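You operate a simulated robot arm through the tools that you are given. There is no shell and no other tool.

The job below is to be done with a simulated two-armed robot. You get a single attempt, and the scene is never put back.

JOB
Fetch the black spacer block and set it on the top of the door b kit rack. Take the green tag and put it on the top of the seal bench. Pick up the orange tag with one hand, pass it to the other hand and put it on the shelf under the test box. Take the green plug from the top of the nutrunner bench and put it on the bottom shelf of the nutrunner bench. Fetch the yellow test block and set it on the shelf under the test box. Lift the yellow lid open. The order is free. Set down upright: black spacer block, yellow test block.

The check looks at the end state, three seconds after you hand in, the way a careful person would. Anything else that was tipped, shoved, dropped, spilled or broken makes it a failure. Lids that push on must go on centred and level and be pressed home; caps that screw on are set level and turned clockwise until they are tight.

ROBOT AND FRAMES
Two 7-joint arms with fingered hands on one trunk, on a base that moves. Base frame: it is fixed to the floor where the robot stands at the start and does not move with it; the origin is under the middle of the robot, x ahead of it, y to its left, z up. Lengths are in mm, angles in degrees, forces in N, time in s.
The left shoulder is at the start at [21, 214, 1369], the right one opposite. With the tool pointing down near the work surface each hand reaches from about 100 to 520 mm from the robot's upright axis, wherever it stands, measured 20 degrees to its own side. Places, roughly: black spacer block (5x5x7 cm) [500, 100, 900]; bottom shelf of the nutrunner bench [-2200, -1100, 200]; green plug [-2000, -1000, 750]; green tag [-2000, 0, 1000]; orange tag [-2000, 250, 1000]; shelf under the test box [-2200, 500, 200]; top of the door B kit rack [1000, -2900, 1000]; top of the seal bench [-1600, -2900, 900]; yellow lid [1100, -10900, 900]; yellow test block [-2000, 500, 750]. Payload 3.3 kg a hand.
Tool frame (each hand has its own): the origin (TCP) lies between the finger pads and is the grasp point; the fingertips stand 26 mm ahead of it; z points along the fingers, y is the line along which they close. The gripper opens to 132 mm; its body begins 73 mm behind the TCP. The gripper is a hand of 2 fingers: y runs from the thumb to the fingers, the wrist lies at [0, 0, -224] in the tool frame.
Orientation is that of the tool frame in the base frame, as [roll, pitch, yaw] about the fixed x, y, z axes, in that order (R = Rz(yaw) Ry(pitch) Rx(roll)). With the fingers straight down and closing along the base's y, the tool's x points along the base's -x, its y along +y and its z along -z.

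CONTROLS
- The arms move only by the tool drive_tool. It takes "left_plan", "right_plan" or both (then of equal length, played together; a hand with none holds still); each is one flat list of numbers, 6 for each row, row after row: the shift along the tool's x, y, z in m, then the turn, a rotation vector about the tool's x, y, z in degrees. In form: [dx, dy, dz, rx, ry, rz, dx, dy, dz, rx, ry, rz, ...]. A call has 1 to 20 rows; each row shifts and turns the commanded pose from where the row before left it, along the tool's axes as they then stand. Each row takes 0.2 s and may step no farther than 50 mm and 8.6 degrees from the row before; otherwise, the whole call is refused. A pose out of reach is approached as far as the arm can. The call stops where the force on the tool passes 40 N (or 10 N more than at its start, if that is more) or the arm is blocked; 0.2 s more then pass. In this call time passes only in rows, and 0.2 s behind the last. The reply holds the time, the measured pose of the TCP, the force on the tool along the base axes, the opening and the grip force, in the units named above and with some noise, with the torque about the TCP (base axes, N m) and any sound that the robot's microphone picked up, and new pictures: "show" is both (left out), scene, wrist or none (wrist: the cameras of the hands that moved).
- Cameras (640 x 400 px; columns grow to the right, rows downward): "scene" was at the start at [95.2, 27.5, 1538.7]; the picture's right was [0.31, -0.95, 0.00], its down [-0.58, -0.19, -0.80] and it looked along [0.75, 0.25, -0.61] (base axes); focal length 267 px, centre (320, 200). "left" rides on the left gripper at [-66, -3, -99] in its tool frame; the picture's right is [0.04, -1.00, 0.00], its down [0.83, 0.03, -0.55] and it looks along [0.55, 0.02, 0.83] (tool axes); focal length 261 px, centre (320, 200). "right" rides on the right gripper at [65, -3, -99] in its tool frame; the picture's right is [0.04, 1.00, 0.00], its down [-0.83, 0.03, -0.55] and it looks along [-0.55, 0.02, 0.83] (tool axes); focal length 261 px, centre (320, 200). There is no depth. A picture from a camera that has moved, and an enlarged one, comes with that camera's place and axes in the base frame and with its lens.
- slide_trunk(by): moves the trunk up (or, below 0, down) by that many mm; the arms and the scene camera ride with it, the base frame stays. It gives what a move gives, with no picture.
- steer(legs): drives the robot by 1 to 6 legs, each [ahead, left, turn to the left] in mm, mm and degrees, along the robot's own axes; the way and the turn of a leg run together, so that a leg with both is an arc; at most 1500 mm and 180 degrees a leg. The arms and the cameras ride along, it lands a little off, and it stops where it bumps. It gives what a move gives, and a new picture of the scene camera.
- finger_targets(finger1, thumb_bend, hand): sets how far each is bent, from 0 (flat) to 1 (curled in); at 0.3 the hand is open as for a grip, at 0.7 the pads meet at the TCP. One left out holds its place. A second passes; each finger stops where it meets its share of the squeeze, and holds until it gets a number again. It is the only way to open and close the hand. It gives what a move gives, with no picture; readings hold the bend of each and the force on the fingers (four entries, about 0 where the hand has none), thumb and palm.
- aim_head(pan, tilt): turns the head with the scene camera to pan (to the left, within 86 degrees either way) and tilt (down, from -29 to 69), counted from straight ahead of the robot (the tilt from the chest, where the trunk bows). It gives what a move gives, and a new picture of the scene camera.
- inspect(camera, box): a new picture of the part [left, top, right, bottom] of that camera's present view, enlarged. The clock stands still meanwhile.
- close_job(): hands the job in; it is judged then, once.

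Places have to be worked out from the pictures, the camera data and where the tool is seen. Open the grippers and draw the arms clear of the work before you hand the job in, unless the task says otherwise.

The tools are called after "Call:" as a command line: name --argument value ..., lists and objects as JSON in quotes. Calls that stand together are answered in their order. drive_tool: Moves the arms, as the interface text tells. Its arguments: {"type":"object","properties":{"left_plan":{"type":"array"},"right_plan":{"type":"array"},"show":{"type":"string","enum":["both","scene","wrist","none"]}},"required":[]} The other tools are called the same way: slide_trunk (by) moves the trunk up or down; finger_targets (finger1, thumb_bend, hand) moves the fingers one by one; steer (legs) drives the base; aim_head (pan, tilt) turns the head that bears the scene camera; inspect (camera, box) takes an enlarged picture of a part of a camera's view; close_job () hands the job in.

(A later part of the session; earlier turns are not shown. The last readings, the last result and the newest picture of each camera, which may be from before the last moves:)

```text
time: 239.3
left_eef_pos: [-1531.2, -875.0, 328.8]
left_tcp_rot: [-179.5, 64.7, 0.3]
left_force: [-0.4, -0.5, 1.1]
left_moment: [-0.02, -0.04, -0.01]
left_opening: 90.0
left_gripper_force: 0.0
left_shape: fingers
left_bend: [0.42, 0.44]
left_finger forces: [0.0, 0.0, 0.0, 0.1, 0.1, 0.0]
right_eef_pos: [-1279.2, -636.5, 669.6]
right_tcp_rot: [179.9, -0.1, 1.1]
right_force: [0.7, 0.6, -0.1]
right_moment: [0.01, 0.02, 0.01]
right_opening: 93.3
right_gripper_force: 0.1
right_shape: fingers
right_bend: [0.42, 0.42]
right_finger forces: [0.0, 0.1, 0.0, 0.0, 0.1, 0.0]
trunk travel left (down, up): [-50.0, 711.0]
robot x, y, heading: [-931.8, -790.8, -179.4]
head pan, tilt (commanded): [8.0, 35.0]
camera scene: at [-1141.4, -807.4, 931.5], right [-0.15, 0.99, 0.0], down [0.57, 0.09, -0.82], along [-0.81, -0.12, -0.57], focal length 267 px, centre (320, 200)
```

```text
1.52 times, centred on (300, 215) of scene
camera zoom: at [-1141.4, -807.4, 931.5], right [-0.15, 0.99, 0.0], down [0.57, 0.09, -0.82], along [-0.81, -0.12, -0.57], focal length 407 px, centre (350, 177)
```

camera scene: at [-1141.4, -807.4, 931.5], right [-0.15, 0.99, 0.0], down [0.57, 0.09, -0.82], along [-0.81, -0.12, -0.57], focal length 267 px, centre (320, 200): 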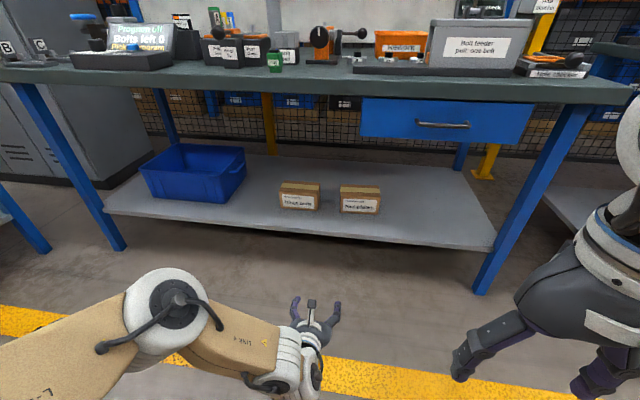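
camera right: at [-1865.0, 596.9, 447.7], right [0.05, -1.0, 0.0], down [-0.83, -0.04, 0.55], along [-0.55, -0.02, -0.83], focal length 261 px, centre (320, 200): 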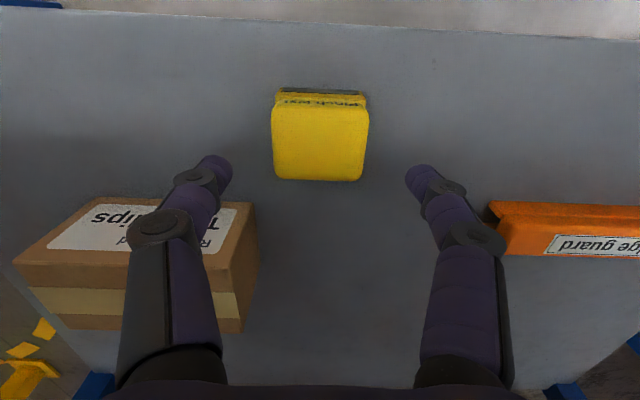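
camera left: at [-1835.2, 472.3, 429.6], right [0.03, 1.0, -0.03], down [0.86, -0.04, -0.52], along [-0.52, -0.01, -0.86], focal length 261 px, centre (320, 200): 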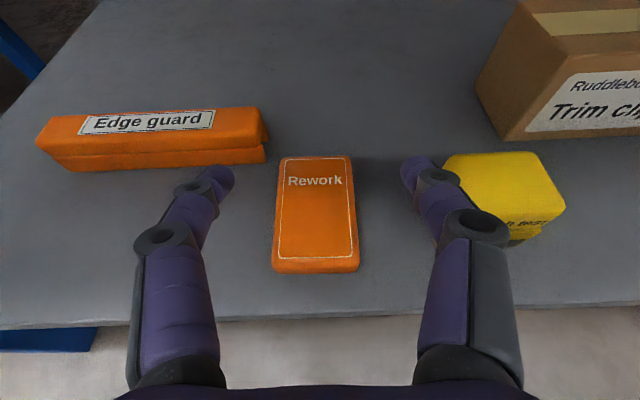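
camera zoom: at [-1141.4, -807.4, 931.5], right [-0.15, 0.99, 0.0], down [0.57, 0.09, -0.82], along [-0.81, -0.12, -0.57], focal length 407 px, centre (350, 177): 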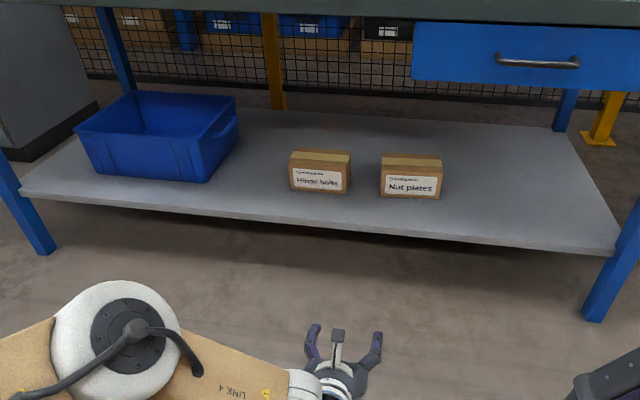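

The plug (≈44 mm wide, ~65 mm tall) stands near the bench's front edge around [-1890, -1040], bench top ≈ z 810. I keep the left hand's tilted pose, raise the trunk 540 mm, and approach.

Call:
slide_trunk --by 400

Call:
slide_trunk --by 170

Call:
steer --legs '[[150, 140, -0.6]]'

Call:
aim_head --pan 8 --tilt 38

Call:
inspect --camera "left" --box '[0, 0, 640, 400]'

```text
time: 243.2
left_eef_pos: [-1532.3, -874.4, 728.4]
left_tcp_rot: [-179.5, 64.8, 0.4]
left_force: [0.0, -0.1, 0.0]
left_moment: [-0.01, 0.0, 0.0]
left_opening: 89.7
left_gripper_force: 0.1
left_shape: fingers
left_bend: [0.42, 0.44]
left_finger forces: [0.1, 0.0, 0.1, 0.1, 0.0, 0.0]
right_eef_pos: [-1279.8, -637.1, 1067.8]
right_tcp_rot: [-180.0, 0.0, 1.0]
right_force: [-0.2, -0.9, -0.1]
right_moment: [0.02, 0.04, -0.01]
right_opening: 93.2
right_gripper_force: 0.1
right_shape: fingers
right_bend: [0.42, 0.42]
right_finger forces: [0.0, 0.0, 0.1, 0.0, 0.1, 0.0]
trunk travel left (down, up): [-450.0, 311.0]
robot x, y, heading: [-935.6, -797.2, -179.1]
head pan, tilt (commanded): [8.0, 35.0]
```

```text
time: 245.1
left_eef_pos: [-1531.5, -874.5, 898.0]
left_tcp_rot: [-179.5, 64.8, 0.4]
left_force: [-0.1, -0.3, -0.2]
left_moment: [0.0, 0.0, 0.0]
left_opening: 89.8
left_gripper_force: 0.0
left_shape: fingers
left_bend: [0.42, 0.44]
left_finger forces: [0.0, 0.0, 0.0, 0.0, 0.0, 0.1]
right_eef_pos: [-1279.4, -636.9, 1239.6]
right_tcp_rot: [180.0, -0.1, 1.0]
right_force: [-0.6, -0.4, 0.0]
right_moment: [0.0, -0.01, 0.01]
right_opening: 93.2
right_gripper_force: 0.1
right_shape: fingers
right_bend: [0.42, 0.42]
right_finger forces: [0.0, 0.1, 0.0, 0.1, 0.0, 0.1]
trunk travel left (down, up): [-620.0, 141.0]
robot x, y, heading: [-930.9, -791.2, -179.1]
head pan, tilt (commanded): [8.0, 35.0]
```

```text
time: 246.7
left_eef_pos: [-1686.0, -1008.3, 897.1]
left_tcp_rot: [-179.4, 64.7, 0.0]
left_force: [0.7, 0.4, 0.6]
left_moment: [0.02, -0.02, -0.02]
left_opening: 89.7
left_gripper_force: 0.0
left_shape: fingers
left_bend: [0.42, 0.44]
left_finger forces: [0.0, 0.1, 0.0, 0.1, 0.0, 0.0]
right_eef_pos: [-1431.0, -774.7, 1239.4]
right_tcp_rot: [-180.0, 0.0, 0.5]
right_force: [0.6, -0.3, -0.7]
right_moment: [-0.02, -0.01, 0.01]
right_opening: 92.9
right_gripper_force: 0.1
right_shape: fingers
right_bend: [0.42, 0.42]
right_finger forces: [0.0, 0.0, 0.0, 0.1, 0.1, 0.0]
trunk travel left (down, up): [-620.0, 141.0]
robot x, y, heading: [-1086.9, -930.3, -179.8]
head pan, tilt (commanded): [8.0, 35.0]
camera scene: at [-1183.5, -945.0, 1512.1], right [-0.14, 0.99, 0.0], down [0.57, 0.08, -0.82], along [-0.81, -0.12, -0.57], focal length 267 px, centre (320, 200)
```

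scene: 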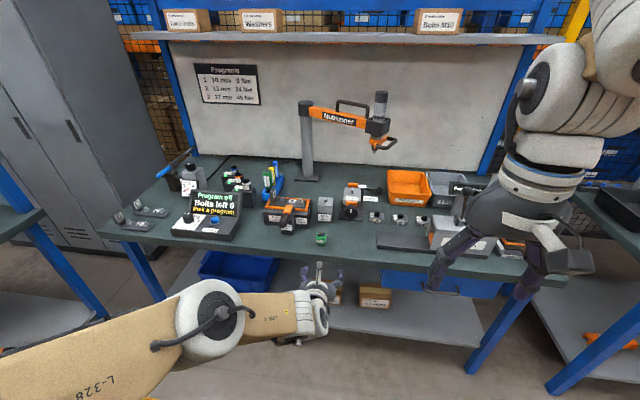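

```text
time: 247.3
left_eef_pos: [-1684.6, -1008.7, 897.7]
left_tcp_rot: [-179.5, 64.7, -0.1]
left_force: [0.9, -0.4, 0.0]
left_moment: [-0.02, 0.0, 0.01]
left_opening: 89.8
left_gripper_force: 0.1
left_shape: fingers
left_bend: [0.42, 0.44]
left_finger forces: [0.0, 0.1, 0.0, 0.0, 0.0, 0.0]
right_eef_pos: [-1431.1, -772.4, 1239.5]
right_tcp_rot: [179.9, 0.1, 0.5]
right_force: [0.3, -0.3, -1.0]
right_moment: [0.03, 0.0, 0.02]
right_opening: 93.2
right_gripper_force: 0.2
right_shape: fingers
right_bend: [0.42, 0.42]
right_finger forces: [0.1, 0.0, 0.0, 0.0, 0.0, 0.1]
trunk travel left (down, up): [-620.0, 141.0]
robot x, y, heading: [-1083.6, -929.3, -180.0]
head pan, tilt (commanded): [8.0, 38.0]
camera scene: at [-1180.7, -943.8, 1507.7], right [-0.14, 0.99, 0.0], down [0.61, 0.09, -0.79], along [-0.78, -0.11, -0.62], focal length 267 px, centre (320, 200)
```

scene: 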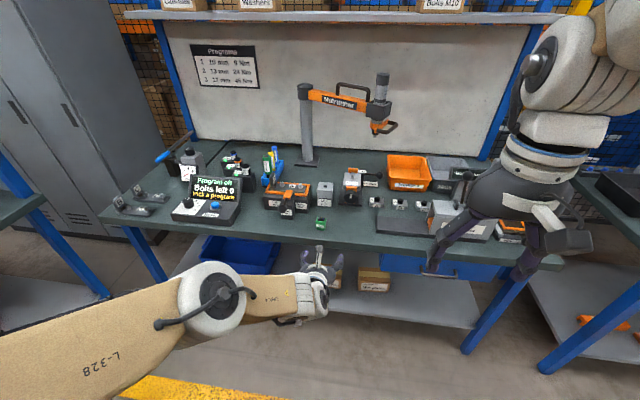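

```text
1.00 times, centred on (320, 200) of left (not enlarged: the box is as wide or as high as the picture)
camera zoom: at [-1624.8, -1007.0, 999.5], right [0.03, 1.0, -0.03], down [0.86, -0.04, -0.52], along [-0.52, -0.01, -0.86], focal length 261 px, centre (320, 200)
```

zoom: 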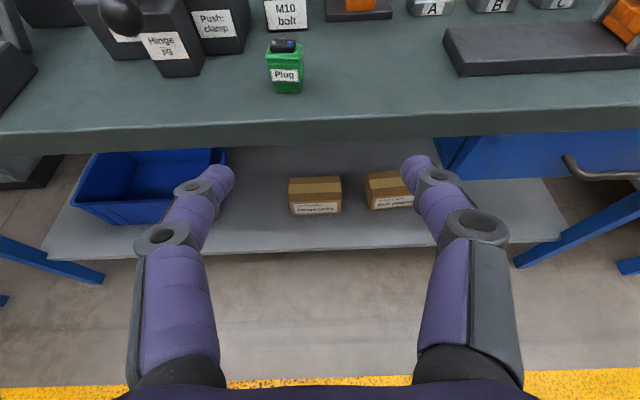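

Call:
inspect --camera "scene" --box '[280, 190, 360, 250]'

Call:
inspect --camera "left" --box '[230, 20, 350, 120]'

```text
6.67 times, centred on (320, 220) of scene
camera zoom: at [-1180.7, -943.8, 1507.7], right [-0.14, 0.99, 0.0], down [0.61, 0.09, -0.79], along [-0.78, -0.11, -0.62], focal length 1779 px, centre (320, 67)
```

zoom: 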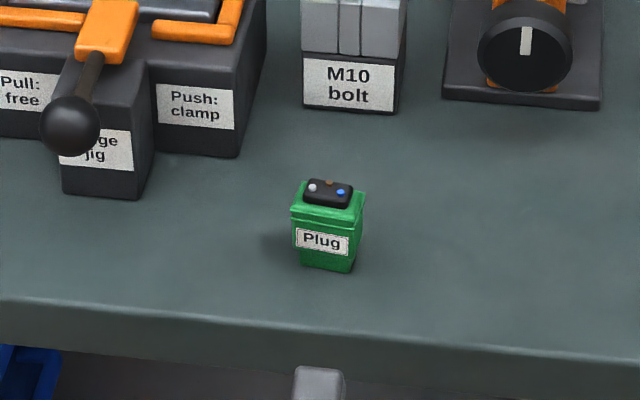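

```text
4.00 times, centred on (290, 70) of left
camera zoom: at [-1624.8, -1007.0, 999.5], right [0.03, 1.0, -0.03], down [0.86, -0.04, -0.52], along [-0.52, -0.01, -0.86], focal length 1043 px, centre (440, 720)
```

zoom: 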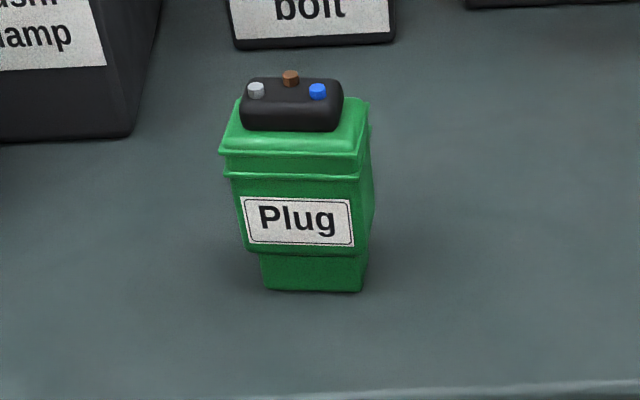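

The plug's body is ≈32–35 mm wide with its centre near [-1888, -1039], base z≈819, lip z≈859. I retract the left hand a bit along its axis, drive forward, and line up for an approach along the tool axis.

Call:
finger_targets --hand "left" --finger1 0.49 --thumb_bend 0.49

Call:
drive_tool --left_plan '[0, 0, -0.04, 0, 0, 0, 0, 0, -0.04, 0, 0, 0]' --show "none"

Call:
steer --legs '[[180, 30, 0]]'

Call:
inspect --camera "left" --box '[160, 40, 480, 240]'

```text
time: 248.3
left_eef_pos: [-1685.5, -1009.7, 898.3]
left_tcp_rot: [-179.5, 64.6, -0.1]
left_force: [0.6, -0.2, 0.4]
left_moment: [0.01, 0.01, 0.04]
left_opening: 70.4
left_gripper_force: 0.2
left_shape: fingers
left_bend: [0.49, 0.49]
left_finger forces: [0.0, 0.0, 0.0, 0.0, 0.0, 0.0]
right_eef_pos: [-1430.6, -772.7, 1238.2]
right_tcp_rot: [-180.0, 0.1, 0.5]
right_force: [-0.4, -0.1, 0.4]
right_moment: [0.02, -0.02, -0.02]
right_opening: 93.3
right_gripper_force: 0.1
right_shape: fingers
right_bend: [0.42, 0.42]
right_finger forces: [0.1, 0.0, 0.0, 0.0, 0.0, 0.1]
trunk travel left (down, up): [-620.0, 141.0]
robot x, y, heading: [-1086.4, -931.8, -180.1]
head pan, tilt (commanded): [8.0, 38.0]
```

```text
time: 248.9
left_eef_pos: [-1614.1, -1008.9, 933.6]
left_tcp_rot: [-179.4, 64.8, -0.1]
left_force: [0.3, 0.7, -0.4]
left_moment: [0.04, -0.03, -0.04]
left_opening: 70.1
left_gripper_force: 0.0
left_shape: fingers
left_bend: [0.49, 0.49]
left_finger forces: [0.0, 0.1, 0.1, 0.0, 0.1, 0.0]
right_eef_pos: [-1430.9, -773.5, 1238.7]
right_tcp_rot: [180.0, 0.1, 0.5]
right_force: [0.3, 0.6, 0.5]
right_moment: [0.0, -0.01, 0.0]
right_opening: 93.2
right_gripper_force: 0.2
right_shape: fingers
right_bend: [0.42, 0.42]
right_finger forces: [0.1, 0.1, 0.1, 0.0, 0.1, 0.0]
trunk travel left (down, up): [-620.0, 141.0]
robot x, y, heading: [-1083.8, -932.7, -179.9]
head pan, tilt (commanded): [8.0, 38.0]
```

```text
time: 250.4
left_eef_pos: [-1797.5, -1035.2, 932.0]
left_tcp_rot: [-179.5, 64.6, -0.5]
left_force: [-0.7, 0.4, -0.2]
left_moment: [0.0, -0.01, -0.02]
left_opening: 70.3
left_gripper_force: 0.2
left_shape: fingers
left_bend: [0.49, 0.49]
left_finger forces: [0.1, 0.1, 0.0, 0.0, 0.0, 0.1]
right_eef_pos: [-1612.7, -800.7, 1238.7]
right_tcp_rot: [179.9, 0.1, 0.2]
right_force: [-0.5, -0.2, 0.1]
right_moment: [0.01, -0.03, 0.04]
right_opening: 93.4
right_gripper_force: 0.1
right_shape: fingers
right_bend: [0.42, 0.42]
right_finger forces: [0.0, 0.0, 0.0, 0.0, 0.1, 0.0]
trunk travel left (down, up): [-620.0, 141.0]
robot x, y, heading: [-1267.3, -962.2, 179.6]
head pan, tilt (commanded): [8.0, 38.0]
camera scene: at [-1363.9, -972.5, 1507.5], right [-0.14, 0.99, 0.0], down [0.61, 0.08, -0.79], along [-0.78, -0.11, -0.62], focal length 267 px, centre (320, 200)
```

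scene: 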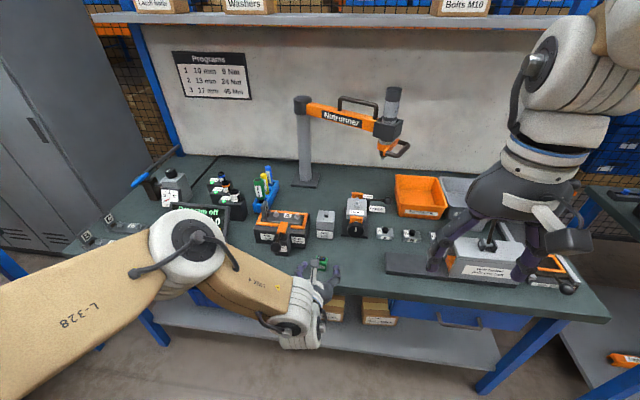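

```text
2.00 times, centred on (320, 140) of left
camera zoom: at [-1736.4, -1034.5, 1033.8], right [0.03, 1.0, -0.03], down [0.86, -0.04, -0.52], along [-0.52, -0.01, -0.86], focal length 521 px, centre (320, 320)
```

zoom: 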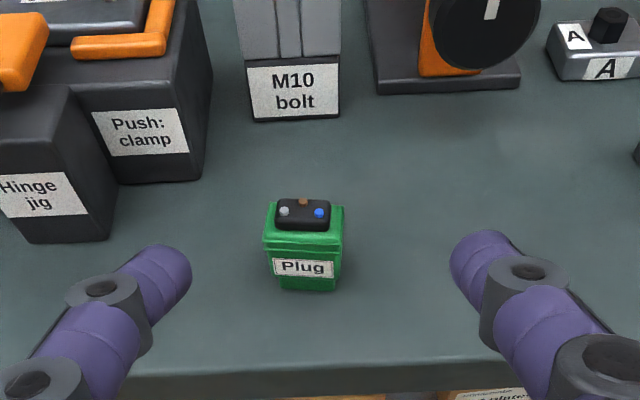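

Plug sits at y≈-1042, about 5 mm left of my line. I lower onto the approach line and correct laterally.

Call:
drive_tool --left_plan '[0.0199, 0.0025, 0.0094, 0, 0, 0, 0.0199, 0.0025, 0.0094, 0, 0, 0]' --show "wrist"

Call:
inspect --camera "left" --box '[200, 80, 440, 230]'

```text
time: 251.0
left_eef_pos: [-1796.4, -1040.6, 889.5]
left_tcp_rot: [-179.4, 64.7, -0.3]
left_force: [0.0, 0.4, 0.3]
left_moment: [-0.02, -0.02, -0.02]
left_opening: 70.1
left_gripper_force: 0.1
left_shape: fingers
left_bend: [0.49, 0.49]
left_finger forces: [0.1, 0.1, 0.1, 0.0, 0.1, 0.0]
right_eef_pos: [-1611.2, -800.3, 1239.1]
right_tcp_rot: [-180.0, 0.2, 0.1]
right_force: [-0.1, -0.3, -1.1]
right_moment: [0.0, 0.02, 0.01]
right_opening: 93.2
right_gripper_force: 0.2
right_shape: fingers
right_bend: [0.42, 0.42]
right_finger forces: [0.0, 0.0, 0.0, 0.1, 0.0, 0.0]
trunk travel left (down, up): [-620.0, 141.0]
robot x, y, heading: [-1269.6, -959.5, 179.8]
head pan, tilt (commanded): [8.0, 38.0]
camera left: at [-1735.6, -1039.6, 990.7], right [0.03, 1.0, -0.03], down [0.85, -0.04, -0.52], along [-0.52, -0.01, -0.86], focal length 261 px, centre (320, 200)
```

left: 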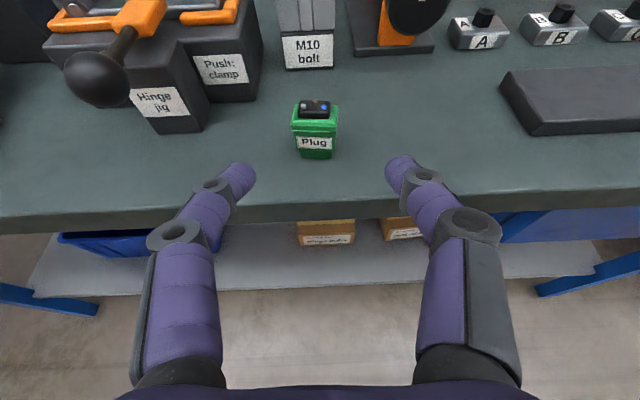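

```text
2.67 times, centred on (320, 155) of left
camera zoom: at [-1735.6, -1039.6, 990.7], right [0.03, 1.0, -0.03], down [0.85, -0.04, -0.52], along [-0.52, -0.01, -0.86], focal length 695 px, centre (320, 320)
```

zoom: 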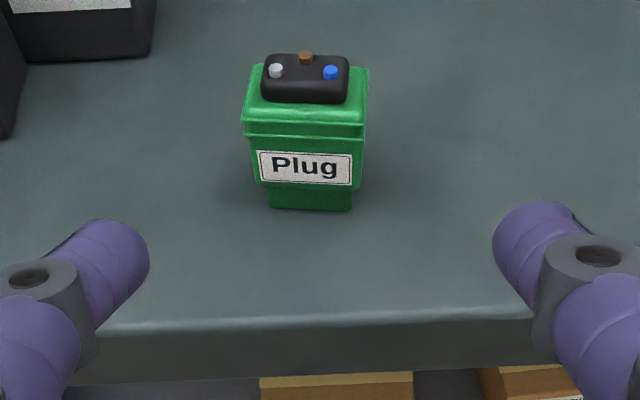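

Aligned to within a millimetre. I advance 83 mm along the tool axis so the tips straddle the plug's body.

Call:
drive_tool --left_plan '[0.001, 0.0005, 0.028, 0, 0, 0, 0.001, 0, 0.028, 0, 0, 0, 0.001, 0, 0.0285, 0, 0, 0]' --show "wrist"

Call:
inspect --camera "scene" --box '[270, 220, 370, 300]'

```text
time: 252.0
left_eef_pos: [-1871.3, -1066.6, 872.6]
left_tcp_rot: [178.0, 66.1, -1.1]
left_force: [-0.2, -0.8, 0.0]
left_moment: [0.05, -0.05, 0.0]
left_opening: 69.8
left_gripper_force: 0.2
left_shape: fingers
left_bend: [0.49, 0.49]
left_finger forces: [0.1, 0.0, 0.0, 0.0, 0.0, 0.1]
left hand out of reach, approached as far as the arm can: row 3
right_eef_pos: [-1611.8, -799.5, 1238.1]
right_tcp_rot: [-180.0, 0.1, 0.2]
right_force: [0.1, 0.1, 0.9]
right_moment: [0.0, 0.02, 0.01]
right_opening: 93.3
right_gripper_force: 0.0
right_shape: fingers
right_bend: [0.42, 0.42]
right_finger forces: [0.1, 0.0, 0.1, 0.0, 0.0, 0.1]
trunk travel left (down, up): [-620.0, 141.0]
robot x, y, heading: [-1267.7, -959.8, 179.8]
head pan, tilt (commanded): [8.0, 38.0]
stopped in row 3 (left hand): the arm was blocked; the commanded pose is now the measured one
camera left: at [-1808.9, -1061.7, 971.7], right [0.01, 1.0, -0.05], down [0.84, -0.03, -0.54], along [-0.54, -0.04, -0.84], focal length 261 px, centre (320, 200)
```

left: 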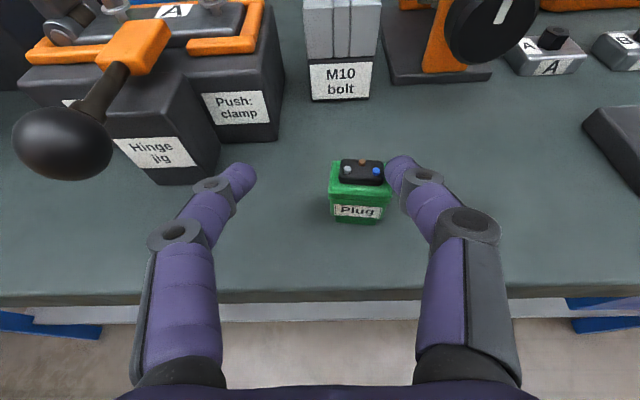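

```text
5.00 times, centred on (320, 260) of scene
camera zoom: at [-1362.1, -971.9, 1507.7], right [-0.14, 0.99, 0.0], down [0.61, 0.08, -0.79], along [-0.78, -0.11, -0.62], focal length 1334 px, centre (320, -100)
```

zoom: 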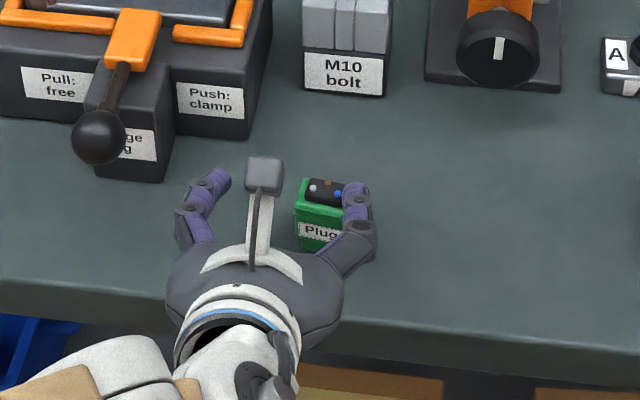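

The arm ran into its reach limit and drifted, without touching the plug. I retract along the axis, restore the heading, and bring the base 90 mm closer before trying again.

Call:
drive_tool --left_plan '[0, 0, -0.04, 0, 0, 0, 0, 0, -0.04, 0, 0, 0, 0, 0, -0.03, 0, 0, 0]' --show "none"

Call:
steer --legs '[[90, 0, 0.2]]'

Call:
inspect --camera "left" --box '[0, 0, 640, 400]'

```text
time: 252.8
left_eef_pos: [-1770.0, -1061.8, 914.1]
left_tcp_rot: [178.6, 66.1, -1.0]
left_force: [-0.5, 0.7, -0.3]
left_moment: [-0.02, -0.03, -0.01]
left_opening: 69.7
left_gripper_force: 0.1
left_shape: fingers
left_bend: [0.49, 0.49]
left_finger forces: [0.1, 0.0, 0.1, 0.0, 0.0, 0.0]
right_eef_pos: [-1611.7, -800.6, 1239.2]
right_tcp_rot: [-179.9, 0.1, 0.2]
right_force: [0.8, 0.2, -0.6]
right_moment: [0.02, -0.01, 0.0]
right_opening: 93.2
right_gripper_force: 0.1
right_shape: fingers
right_bend: [0.42, 0.42]
right_finger forces: [0.0, 0.0, 0.0, 0.0, 0.0, 0.0]
trunk travel left (down, up): [-620.0, 141.0]
robot x, y, heading: [-1269.2, -961.9, 180.1]
head pan, tilt (commanded): [8.0, 38.0]
```

```text
time: 253.9
left_eef_pos: [-1861.4, -1063.5, 913.6]
left_tcp_rot: [178.6, 65.8, -0.6]
left_force: [-0.4, 0.6, -0.1]
left_moment: [0.0, 0.01, -0.02]
left_opening: 69.7
left_gripper_force: 0.1
left_shape: fingers
left_bend: [0.49, 0.49]
left_finger forces: [0.0, 0.0, 0.1, 0.0, 0.0, 0.0]
right_eef_pos: [-1703.4, -801.9, 1237.3]
right_tcp_rot: [180.0, 0.0, 0.5]
right_force: [0.2, 0.5, 0.5]
right_moment: [0.01, 0.01, 0.02]
right_opening: 93.2
right_gripper_force: 0.0
right_shape: fingers
right_bend: [0.42, 0.42]
right_finger forces: [0.0, 0.0, 0.0, 0.0, 0.0, 0.0]
trunk travel left (down, up): [-620.0, 141.0]
robot x, y, heading: [-1358.0, -960.3, -180.1]
head pan, tilt (commanded): [8.0, 38.0]
camera scene: at [-1454.3, -972.7, 1507.5], right [-0.14, 0.99, 0.0], down [0.61, 0.09, -0.79], along [-0.78, -0.11, -0.62], focal length 267 px, centre (320, 200)
```

scene: 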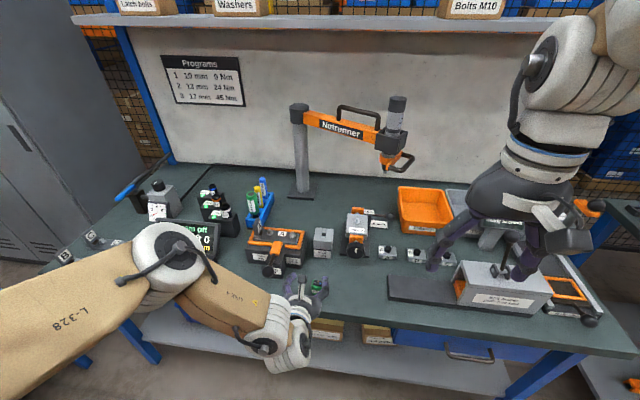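

```text
1.00 times, centred on (320, 200) of left (not enlarged: the box is as wide or as high as the picture)
camera zoom: at [-1798.0, -1059.2, 1013.4], right [0.01, 1.0, -0.05], down [0.84, -0.03, -0.53], along [-0.54, -0.04, -0.84], focal length 261 px, centre (320, 200)
```

zoom: 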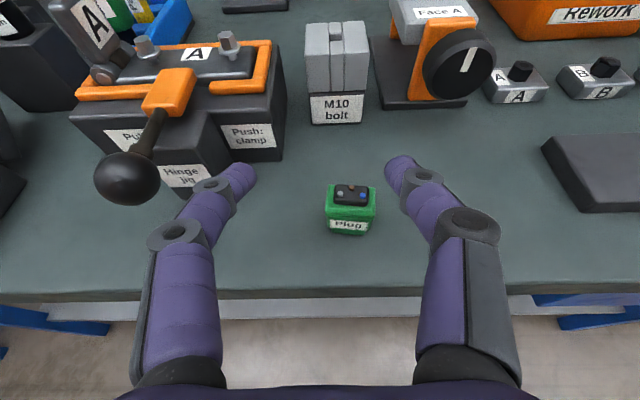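

I square the hand, shift 20 mm to the right over the plug, and descend halfway to check.

Call:
drive_tool --left_plan '[-0.0042, -0.02, 0.0093, 1.4, 0, 0, 0.0146, 0, 0.0066, 0, 0, 0]' --show "wrist"

Call:
inspect --camera "left" --box '[200, 120, 440, 270]'

```text
time: 254.5
left_eef_pos: [-1869.7, -1043.0, 897.9]
left_tcp_rot: [180.0, 66.0, -0.6]
left_force: [-0.5, -0.3, 0.5]
left_moment: [0.03, 0.0, 0.0]
left_opening: 70.0
left_gripper_force: 0.0
left_shape: fingers
left_bend: [0.49, 0.49]
left_finger forces: [0.0, 0.1, 0.1, 0.0, 0.1, 0.1]
right_eef_pos: [-1703.5, -801.6, 1238.0]
right_tcp_rot: [-180.0, 0.1, 0.5]
right_force: [0.7, -0.7, 0.2]
right_moment: [0.03, 0.01, 0.01]
right_opening: 93.2
right_gripper_force: 0.1
right_shape: fingers
right_bend: [0.42, 0.42]
right_finger forces: [0.1, 0.0, 0.0, 0.1, 0.1, 0.1]
trunk travel left (down, up): [-620.0, 141.0]
robot x, y, heading: [-1360.0, -964.2, -180.0]
head pan, tilt (commanded): [8.0, 38.0]
camera left: at [-1807.0, -1041.9, 997.2], right [0.03, 1.0, -0.04], down [0.84, -0.04, -0.54], along [-0.54, -0.02, -0.84], focal length 261 px, centre (320, 200)
```

left: 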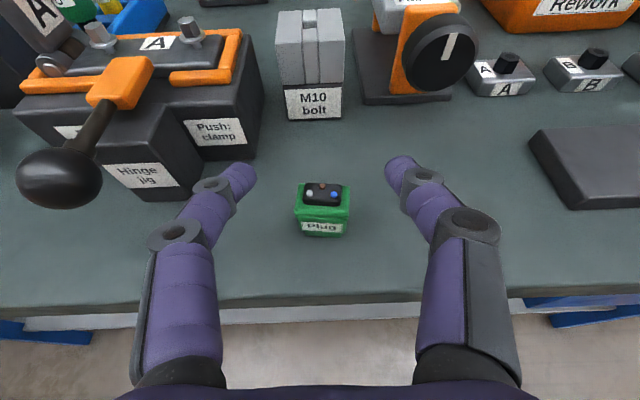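

```text
2.67 times, centred on (320, 195) of left
camera zoom: at [-1807.0, -1041.9, 997.2], right [0.03, 1.0, -0.04], down [0.84, -0.04, -0.54], along [-0.54, -0.02, -0.84], focal length 695 px, centre (320, 213)
```

zoom: 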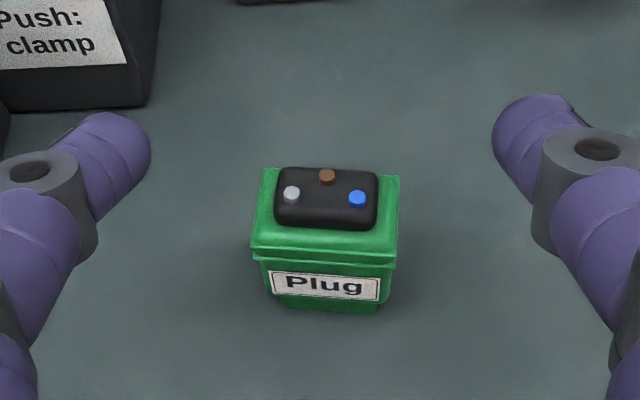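

Centred well. I descend to the grasp height (with 7 mm forward) and look before closing.

Call:
drive_tool --left_plan '[0.0135, -0.0005, 0.0086, 0, 0, 0, 0.0135, 0, 0.0086, 0, 0, 0, 0.0134, 0, 0.0086, 0, 0, 0]' --show "wrist"

Call:
inspect --camera "left" --box '[200, 80, 440, 230]'

Call:
inspect --camera "scene" --box '[260, 240, 380, 340]'

```text
time: 255.3
left_eef_pos: [-1876.0, -1041.9, 850.0]
left_tcp_rot: [-179.9, 66.1, -0.6]
left_force: [1.0, -0.4, 0.6]
left_moment: [0.0, 0.04, -0.01]
left_opening: 70.0
left_gripper_force: 0.1
left_shape: fingers
left_bend: [0.49, 0.49]
left_finger forces: [0.1, 0.1, 0.0, 0.1, 0.0, 0.0]
right_eef_pos: [-1702.4, -800.9, 1238.9]
right_tcp_rot: [-180.0, 0.1, 0.5]
right_force: [0.0, 0.4, -0.1]
right_moment: [0.0, -0.02, -0.01]
right_opening: 92.9
right_gripper_force: 0.0
right_shape: fingers
right_bend: [0.42, 0.42]
right_finger forces: [0.0, 0.0, 0.1, 0.0, 0.0, 0.0]
trunk travel left (down, up): [-620.0, 141.0]
robot x, y, heading: [-1357.1, -964.6, -179.6]
head pan, tilt (commanded): [8.0, 38.0]
camera left: at [-1813.1, -1040.2, 949.9], right [0.03, 1.0, -0.04], down [0.84, -0.04, -0.54], along [-0.54, -0.02, -0.84], focal length 261 px, centre (320, 200)
```

left: 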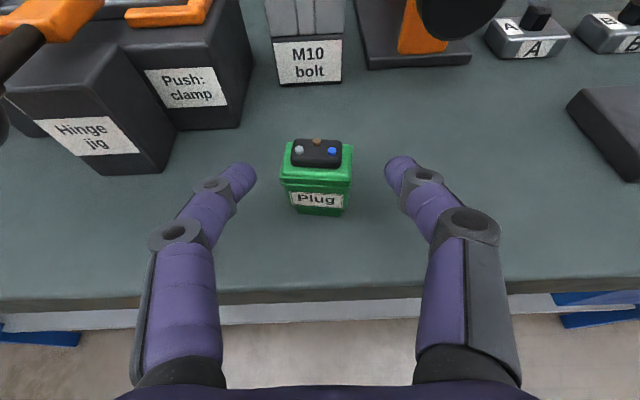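

```text
2.67 times, centred on (320, 155) of left
camera zoom: at [-1813.1, -1040.2, 949.9], right [0.03, 1.0, -0.04], down [0.84, -0.04, -0.54], along [-0.54, -0.02, -0.84], focal length 695 px, centre (320, 320)
```

zoom: 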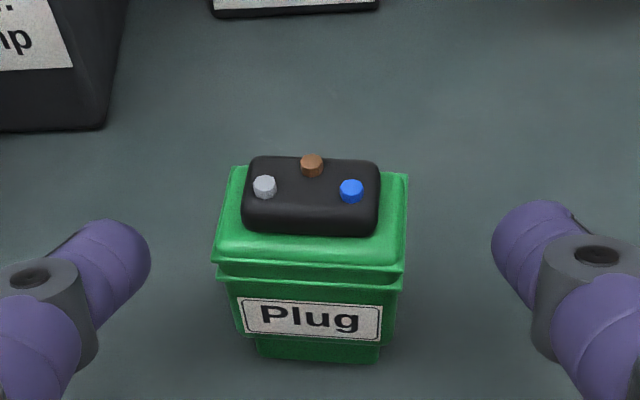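

```text
4.00 times, centred on (320, 290) of scene
camera zoom: at [-1452.7, -972.8, 1507.7], right [-0.14, 0.99, 0.0], down [0.61, 0.09, -0.79], along [-0.78, -0.11, -0.62], focal length 1067 px, centre (320, -160)
```

zoom: 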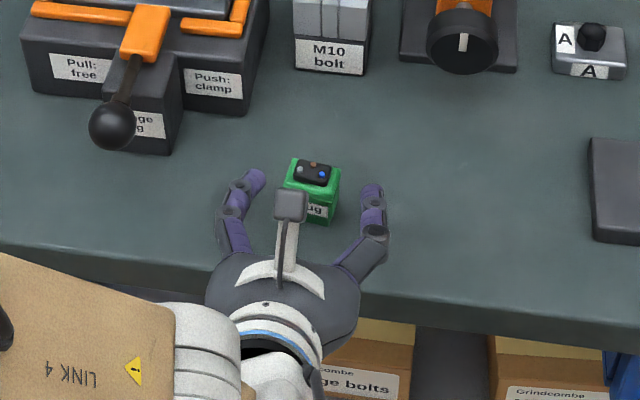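

The plug is centred between the tips. I close gently in two steps.

Call:
finger_targets --hand "left" --finger1 0.58 --thumb_bend 0.58

Call:
finger_targets --hand "left" --finger1 0.67 --thumb_bend 0.67

Call:
inspect --camera "left" --box '[200, 80, 440, 230]'

```text
time: 256.3
left_eef_pos: [-1875.4, -1041.6, 849.8]
left_tcp_rot: [180.0, 66.0, -0.5]
left_force: [-0.9, 0.4, 0.0]
left_moment: [0.0, 0.02, 0.01]
left_opening: 43.5
left_gripper_force: 0.0
left_shape: fingers
left_bend: [0.57, 0.57]
left_finger forces: [0.0, 0.1, 0.0, 0.0, 0.0, 0.1]
right_eef_pos: [-1702.5, -801.8, 1238.1]
right_tcp_rot: [-179.9, 0.1, 0.5]
right_force: [-0.4, -0.5, 0.2]
right_moment: [-0.01, -0.02, -0.02]
right_opening: 93.2
right_gripper_force: 0.1
right_shape: fingers
right_bend: [0.42, 0.42]
right_finger forces: [0.0, 0.1, 0.1, 0.0, 0.0, 0.1]
trunk travel left (down, up): [-620.0, 141.0]
robot x, y, heading: [-1355.9, -961.0, -179.3]
head pan, tilt (commanded): [8.0, 38.0]
```

```text
time: 257.3
left_eef_pos: [-1873.9, -1041.0, 850.1]
left_tcp_rot: [-179.9, 66.0, -0.6]
left_force: [0.5, -0.5, 0.0]
left_moment: [0.02, 0.03, -0.01]
left_opening: 32.9
left_gripper_force: 6.6
left_shape: fingers
left_bend: [0.59, 0.64]
left_finger forces: [6.7, 0.0, 0.1, 0.0, 6.7, 0.1]
right_eef_pos: [-1703.3, -802.5, 1237.7]
right_tcp_rot: [-180.0, 0.1, 0.5]
right_force: [0.1, 0.5, -0.2]
right_moment: [0.0, 0.0, -0.02]
right_opening: 93.1
right_gripper_force: 0.0
right_shape: fingers
right_bend: [0.42, 0.42]
right_finger forces: [0.1, 0.0, 0.0, 0.0, 0.0, 0.0]
trunk travel left (down, up): [-620.0, 141.0]
robot x, y, heading: [-1355.3, -959.8, -180.2]
head pan, tilt (commanded): [8.0, 38.0]
```

```text
2.67 times, centred on (320, 155) of left
camera zoom: at [-1812.9, -1040.1, 949.9], right [0.03, 1.0, -0.04], down [0.84, -0.04, -0.54], along [-0.54, -0.02, -0.84], focal length 695 px, centre (320, 320)
```

zoom: 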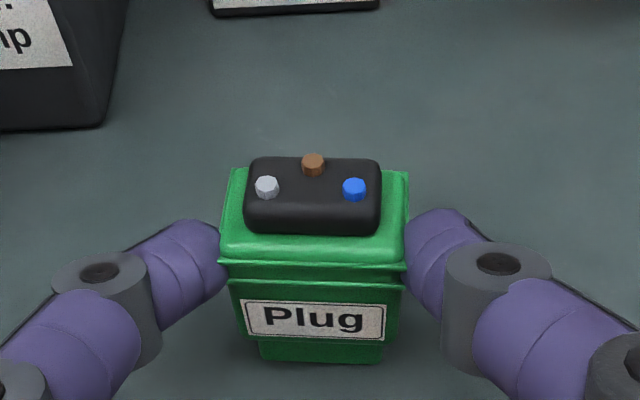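

The plug is gripped at 6.7 N; I firm it slightly and lift 60 mm straight up.

Call:
finger_targets --hand "left" --finger1 0.71 --thumb_bend 0.71

Call:
drive_tool --left_plan '[-0.0182, 0, -0.0082, 0, 0, 0, -0.0182, 0, -0.0082, 0, 0, 0, -0.0182, 0, -0.0082, 0, 0, 0]' --show "wrist"

Call:
inspect --camera "scene" --box '[260, 220, 380, 320]'

```text
time: 258.3
left_eef_pos: [-1875.6, -1041.5, 850.1]
left_tcp_rot: [179.9, 66.0, -0.6]
left_force: [-0.4, 0.5, 0.4]
left_moment: [0.03, 0.0, -0.02]
left_opening: 32.1
left_gripper_force: 10.7
left_shape: fingers
left_bend: [0.59, 0.66]
left_finger forces: [11.0, 0.1, 0.1, 0.0, 11.0, 0.0]
right_eef_pos: [-1702.5, -802.3, 1238.6]
right_tcp_rot: [179.9, 0.0, 0.4]
right_force: [0.2, 0.1, -0.3]
right_moment: [0.03, 0.01, 0.0]
right_opening: 93.1
right_gripper_force: 0.0
right_shape: fingers
right_bend: [0.42, 0.42]
right_finger forces: [0.0, 0.1, 0.0, 0.1, 0.0, 0.0]
trunk travel left (down, up): [-620.0, 141.0]
robot x, y, heading: [-1358.2, -963.2, -179.9]
head pan, tilt (commanded): [8.0, 38.0]
```

```text
time: 259.1
left_eef_pos: [-1876.1, -1043.3, 910.1]
left_tcp_rot: [180.0, 65.9, -0.6]
left_force: [-0.2, -0.8, 0.0]
left_moment: [0.01, -0.03, 0.0]
left_opening: 32.1
left_gripper_force: 11.0
left_shape: fingers
left_bend: [0.59, 0.66]
left_finger forces: [10.9, 0.1, 0.1, 0.0, 10.9, 0.0]
right_eef_pos: [-1702.5, -801.4, 1238.0]
right_tcp_rot: [-179.9, 0.1, 0.4]
right_force: [0.5, -0.3, 0.2]
right_moment: [-0.01, 0.0, 0.01]
right_opening: 93.0
right_gripper_force: 0.0
right_shape: fingers
right_bend: [0.42, 0.42]
right_finger forces: [0.1, 0.1, 0.0, 0.0, 0.0, 0.0]
trunk travel left (down, up): [-620.0, 141.0]
robot x, y, heading: [-1357.9, -957.6, -179.9]
head pan, tilt (commanded): [8.0, 38.0]
camera left: at [-1813.1, -1040.6, 1009.8], right [0.03, 1.0, -0.04], down [0.84, -0.04, -0.54], along [-0.54, -0.02, -0.84], focal length 261 px, centre (320, 200)
```

left: 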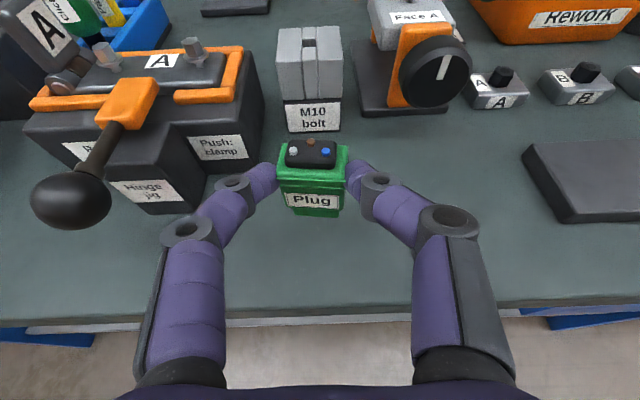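

```text
4.00 times, centred on (320, 270) of scene
camera zoom: at [-1452.7, -972.7, 1507.7], right [-0.14, 0.99, 0.0], down [0.61, 0.09, -0.79], along [-0.78, -0.11, -0.62], focal length 1067 px, centre (320, -80)
```

zoom: 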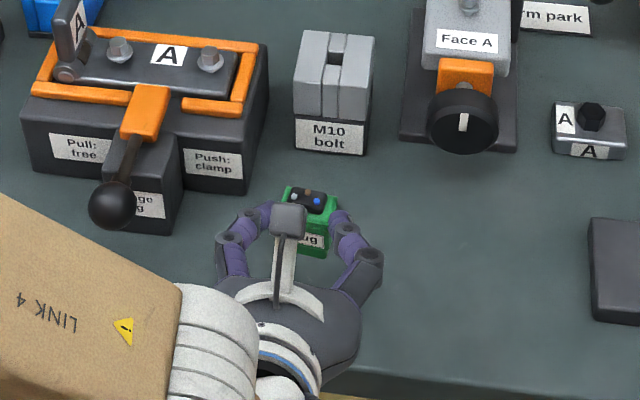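

The plug is up and upright. I back off, lower the trunk, and shift right to view the free part of the nutrunner bench's bottom shelf.

Call:
steer --legs '[[-380, 0, 0], [0, -420, 0]]'

Call:
slide_trunk --by -400

Call:
slide_trunk --by -180

Call:
aim_head --pan 5 --tilt 35

Call:
inspect --camera "left" --box '[0, 0, 640, 400]'

```text
time: 263.7
left_eef_pos: [-1503.5, -616.1, 909.3]
left_tcp_rot: [179.9, 66.0, -0.6]
left_force: [0.2, 0.1, -0.6]
left_moment: [0.01, 0.0, 0.0]
left_opening: 31.9
left_gripper_force: 11.1
left_shape: fingers
left_bend: [0.59, 0.66]
left_finger forces: [10.9, 0.1, 0.0, 0.1, 10.9, 0.1]
right_eef_pos: [-1330.5, -374.7, 1239.0]
right_tcp_rot: [180.0, 0.0, 0.5]
right_force: [-0.8, -0.1, 1.0]
right_moment: [-0.03, 0.0, 0.01]
right_opening: 93.0
right_gripper_force: 0.0
right_shape: fingers
right_bend: [0.42, 0.42]
right_finger forces: [0.0, 0.0, 0.1, 0.0, 0.1, 0.0]
trunk travel left (down, up): [-620.0, 141.0]
robot x, y, heading: [-987.0, -537.2, -179.5]
head pan, tilt (commanded): [8.0, 38.0]
camera scene: at [-1080.1, -545.4, 1507.7], right [-0.14, 0.99, 0.0], down [0.61, 0.09, -0.79], along [-0.78, -0.11, -0.62], focal length 267 px, centre (320, 200)
```

scene: 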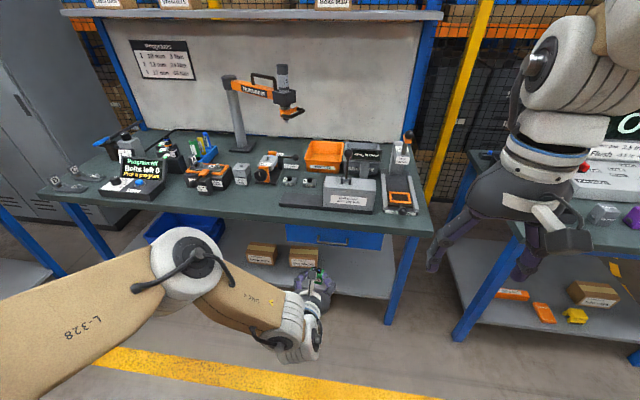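

```text
time: 267.6
left_eef_pos: [-1502.4, -616.8, 510.7]
left_tcp_rot: [180.0, 65.9, -0.5]
left_force: [-0.2, -0.5, 1.0]
left_moment: [-0.01, -0.01, 0.01]
left_opening: 32.2
left_gripper_force: 10.2
left_shape: fingers
left_bend: [0.59, 0.66]
left_finger forces: [11.0, 0.0, 0.0, 0.0, 11.0, 0.0]
right_eef_pos: [-1329.5, -376.2, 840.2]
right_tcp_rot: [-179.9, 0.1, 0.5]
right_force: [0.4, -0.1, 0.7]
right_moment: [0.0, 0.03, 0.01]
right_opening: 93.0
right_gripper_force: 0.2
right_shape: fingers
right_bend: [0.42, 0.42]
right_finger forces: [0.1, 0.0, 0.0, 0.0, 0.1, 0.0]
trunk travel left (down, up): [-220.0, 541.0]
robot x, y, heading: [-986.9, -532.3, -179.8]
head pan, tilt (commanded): [8.0, 38.0]
```

```text
time: 269.6
left_eef_pos: [-1503.4, -617.0, 330.1]
left_tcp_rot: [180.0, 66.2, -0.6]
left_force: [-0.4, 0.7, 0.4]
left_moment: [0.01, -0.03, 0.01]
left_opening: 32.1
left_gripper_force: 11.4
left_shape: fingers
left_bend: [0.59, 0.66]
left_finger forces: [10.9, 0.1, 0.0, 0.0, 10.9, 0.0]
right_eef_pos: [-1330.1, -376.4, 660.2]
right_tcp_rot: [180.0, 0.1, 0.5]
right_force: [0.2, 0.2, 0.3]
right_moment: [-0.01, 0.02, 0.01]
right_opening: 93.1
right_gripper_force: 0.0
right_shape: fingers
right_bend: [0.42, 0.42]
right_finger forces: [0.1, 0.1, 0.0, 0.0, 0.0, 0.1]
trunk travel left (down, up): [-40.0, 721.0]
robot x, y, heading: [-984.3, -532.4, -179.8]
head pan, tilt (commanded): [8.0, 38.0]
```

```text
time: 270.2
left_eef_pos: [-1503.9, -616.5, 328.1]
left_tcp_rot: [180.0, 66.1, -0.6]
left_force: [0.4, 0.9, 0.3]
left_moment: [0.01, -0.06, 0.01]
left_opening: 32.2
left_gripper_force: 10.7
left_shape: fingers
left_bend: [0.59, 0.66]
left_finger forces: [10.9, 0.0, 0.0, 0.0, 10.9, 0.1]
right_eef_pos: [-1329.2, -376.3, 658.8]
right_tcp_rot: [180.0, 0.0, 0.5]
right_force: [0.1, 0.9, 0.5]
right_moment: [-0.02, 0.0, -0.03]
right_opening: 93.2
right_gripper_force: 0.1
right_shape: fingers
right_bend: [0.42, 0.42]
right_finger forces: [0.0, 0.0, 0.0, 0.1, 0.0, 0.0]
trunk travel left (down, up): [-40.0, 721.0]
robot x, y, heading: [-989.0, -535.3, -179.6]
head pan, tilt (commanded): [5.0, 35.0]
camera scene: at [-1198.1, -542.4, 920.9], right [-0.09, 1.0, 0.0], down [0.57, 0.05, -0.82], along [-0.82, -0.07, -0.57], focal length 267 px, centre (320, 200)
```

scene: 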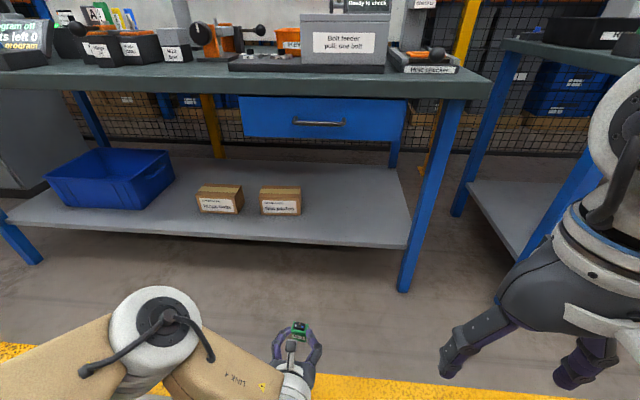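

```text
1.00 times, centred on (320, 200) of left (not enlarged: the box is as wide or as high as the picture)
camera zoom: at [-1440.5, -614.5, 429.6], right [0.03, 1.0, -0.04], down [0.84, -0.04, -0.54], along [-0.54, -0.02, -0.84], focal length 261 px, centre (320, 200)
```

zoom: 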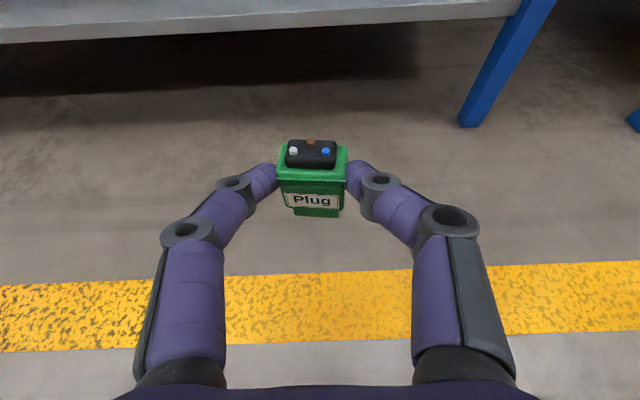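

The shelf's front edge comes out at about x=-1870, z≈255–262, with free space right of the "Nut plates" box. I extend the arm 50 mm and drive in so the plug is ~90 mm inside the edge.

Call:
drive_tool --left_plan '[-0.0103, 0, 0.0228, 0, 0, 0, -0.0103, 0, 0.0228, 0, 0, 0]' --show "none"

Call:
steer --legs '[[300, 0, 0]]'

Call:
inspect --camera "left" --box '[0, 0, 640, 400]'

```text
time: 270.8
left_eef_pos: [-1551.5, -617.8, 327.9]
left_tcp_rot: [-179.9, 66.0, -0.6]
left_force: [-0.4, 0.1, -0.8]
left_moment: [0.02, 0.01, 0.0]
left_opening: 32.0
left_gripper_force: 10.8
left_shape: fingers
left_bend: [0.59, 0.66]
left_finger forces: [10.8, 0.0, 0.0, 0.0, 10.7, 0.1]
right_eef_pos: [-1331.3, -374.4, 657.3]
right_tcp_rot: [179.9, 0.2, 0.6]
right_force: [-0.2, 0.6, -0.7]
right_moment: [0.03, -0.02, -0.01]
right_opening: 93.2
right_gripper_force: 0.1
right_shape: fingers
right_bend: [0.42, 0.42]
right_finger forces: [0.0, 0.0, 0.0, 0.1, 0.1, 0.1]
trunk travel left (down, up): [-40.0, 721.0]
robot x, y, heading: [-985.4, -534.7, -179.7]
head pan, tilt (commanded): [5.0, 35.0]
```

```text
time: 272.9
left_eef_pos: [-1861.6, -618.5, 328.3]
left_tcp_rot: [180.0, 66.0, -0.3]
left_force: [0.2, -0.3, -1.1]
left_moment: [0.0, 0.0, 0.0]
left_opening: 32.2
left_gripper_force: 10.4
left_shape: fingers
left_bend: [0.59, 0.66]
left_finger forces: [10.8, 0.1, 0.0, 0.1, 10.7, 0.1]
right_eef_pos: [-1640.9, -376.6, 658.1]
right_tcp_rot: [179.9, 0.1, 0.7]
right_force: [-0.1, -0.1, 0.6]
right_moment: [0.02, 0.01, 0.0]
right_opening: 93.2
right_gripper_force: 0.1
right_shape: fingers
right_bend: [0.42, 0.42]
right_finger forces: [0.0, 0.1, 0.1, 0.0, 0.1, 0.0]
trunk travel left (down, up): [-40.0, 721.0]
robot x, y, heading: [-1296.3, -534.7, -179.8]
head pan, tilt (commanded): [5.0, 35.0]
camera scene: at [-1508.0, -544.3, 920.9], right [-0.09, 1.0, 0.0], down [0.57, 0.05, -0.82], along [-0.82, -0.08, -0.57], focal length 267 px, centre (320, 200)
```

scene: 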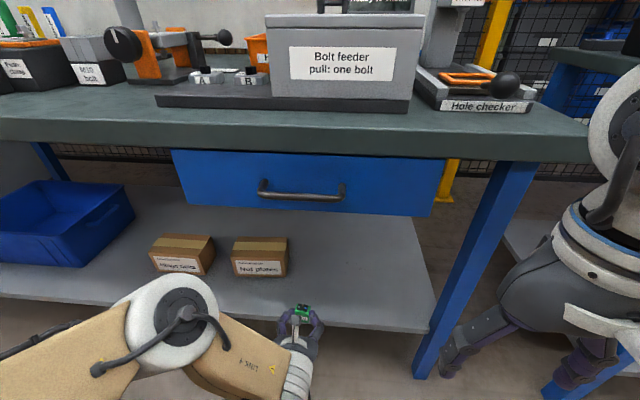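

```text
1.00 times, centred on (320, 200) of left (not enlarged: the box is as wide or as high as the picture)
camera zoom: at [-1799.1, -616.9, 428.5], right [0.02, 1.0, -0.04], down [0.84, -0.04, -0.54], along [-0.54, -0.02, -0.84], focal length 261 px, centre (320, 200)
```

zoom: 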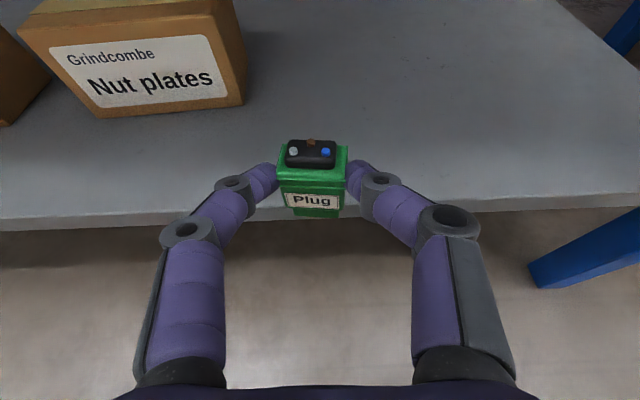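

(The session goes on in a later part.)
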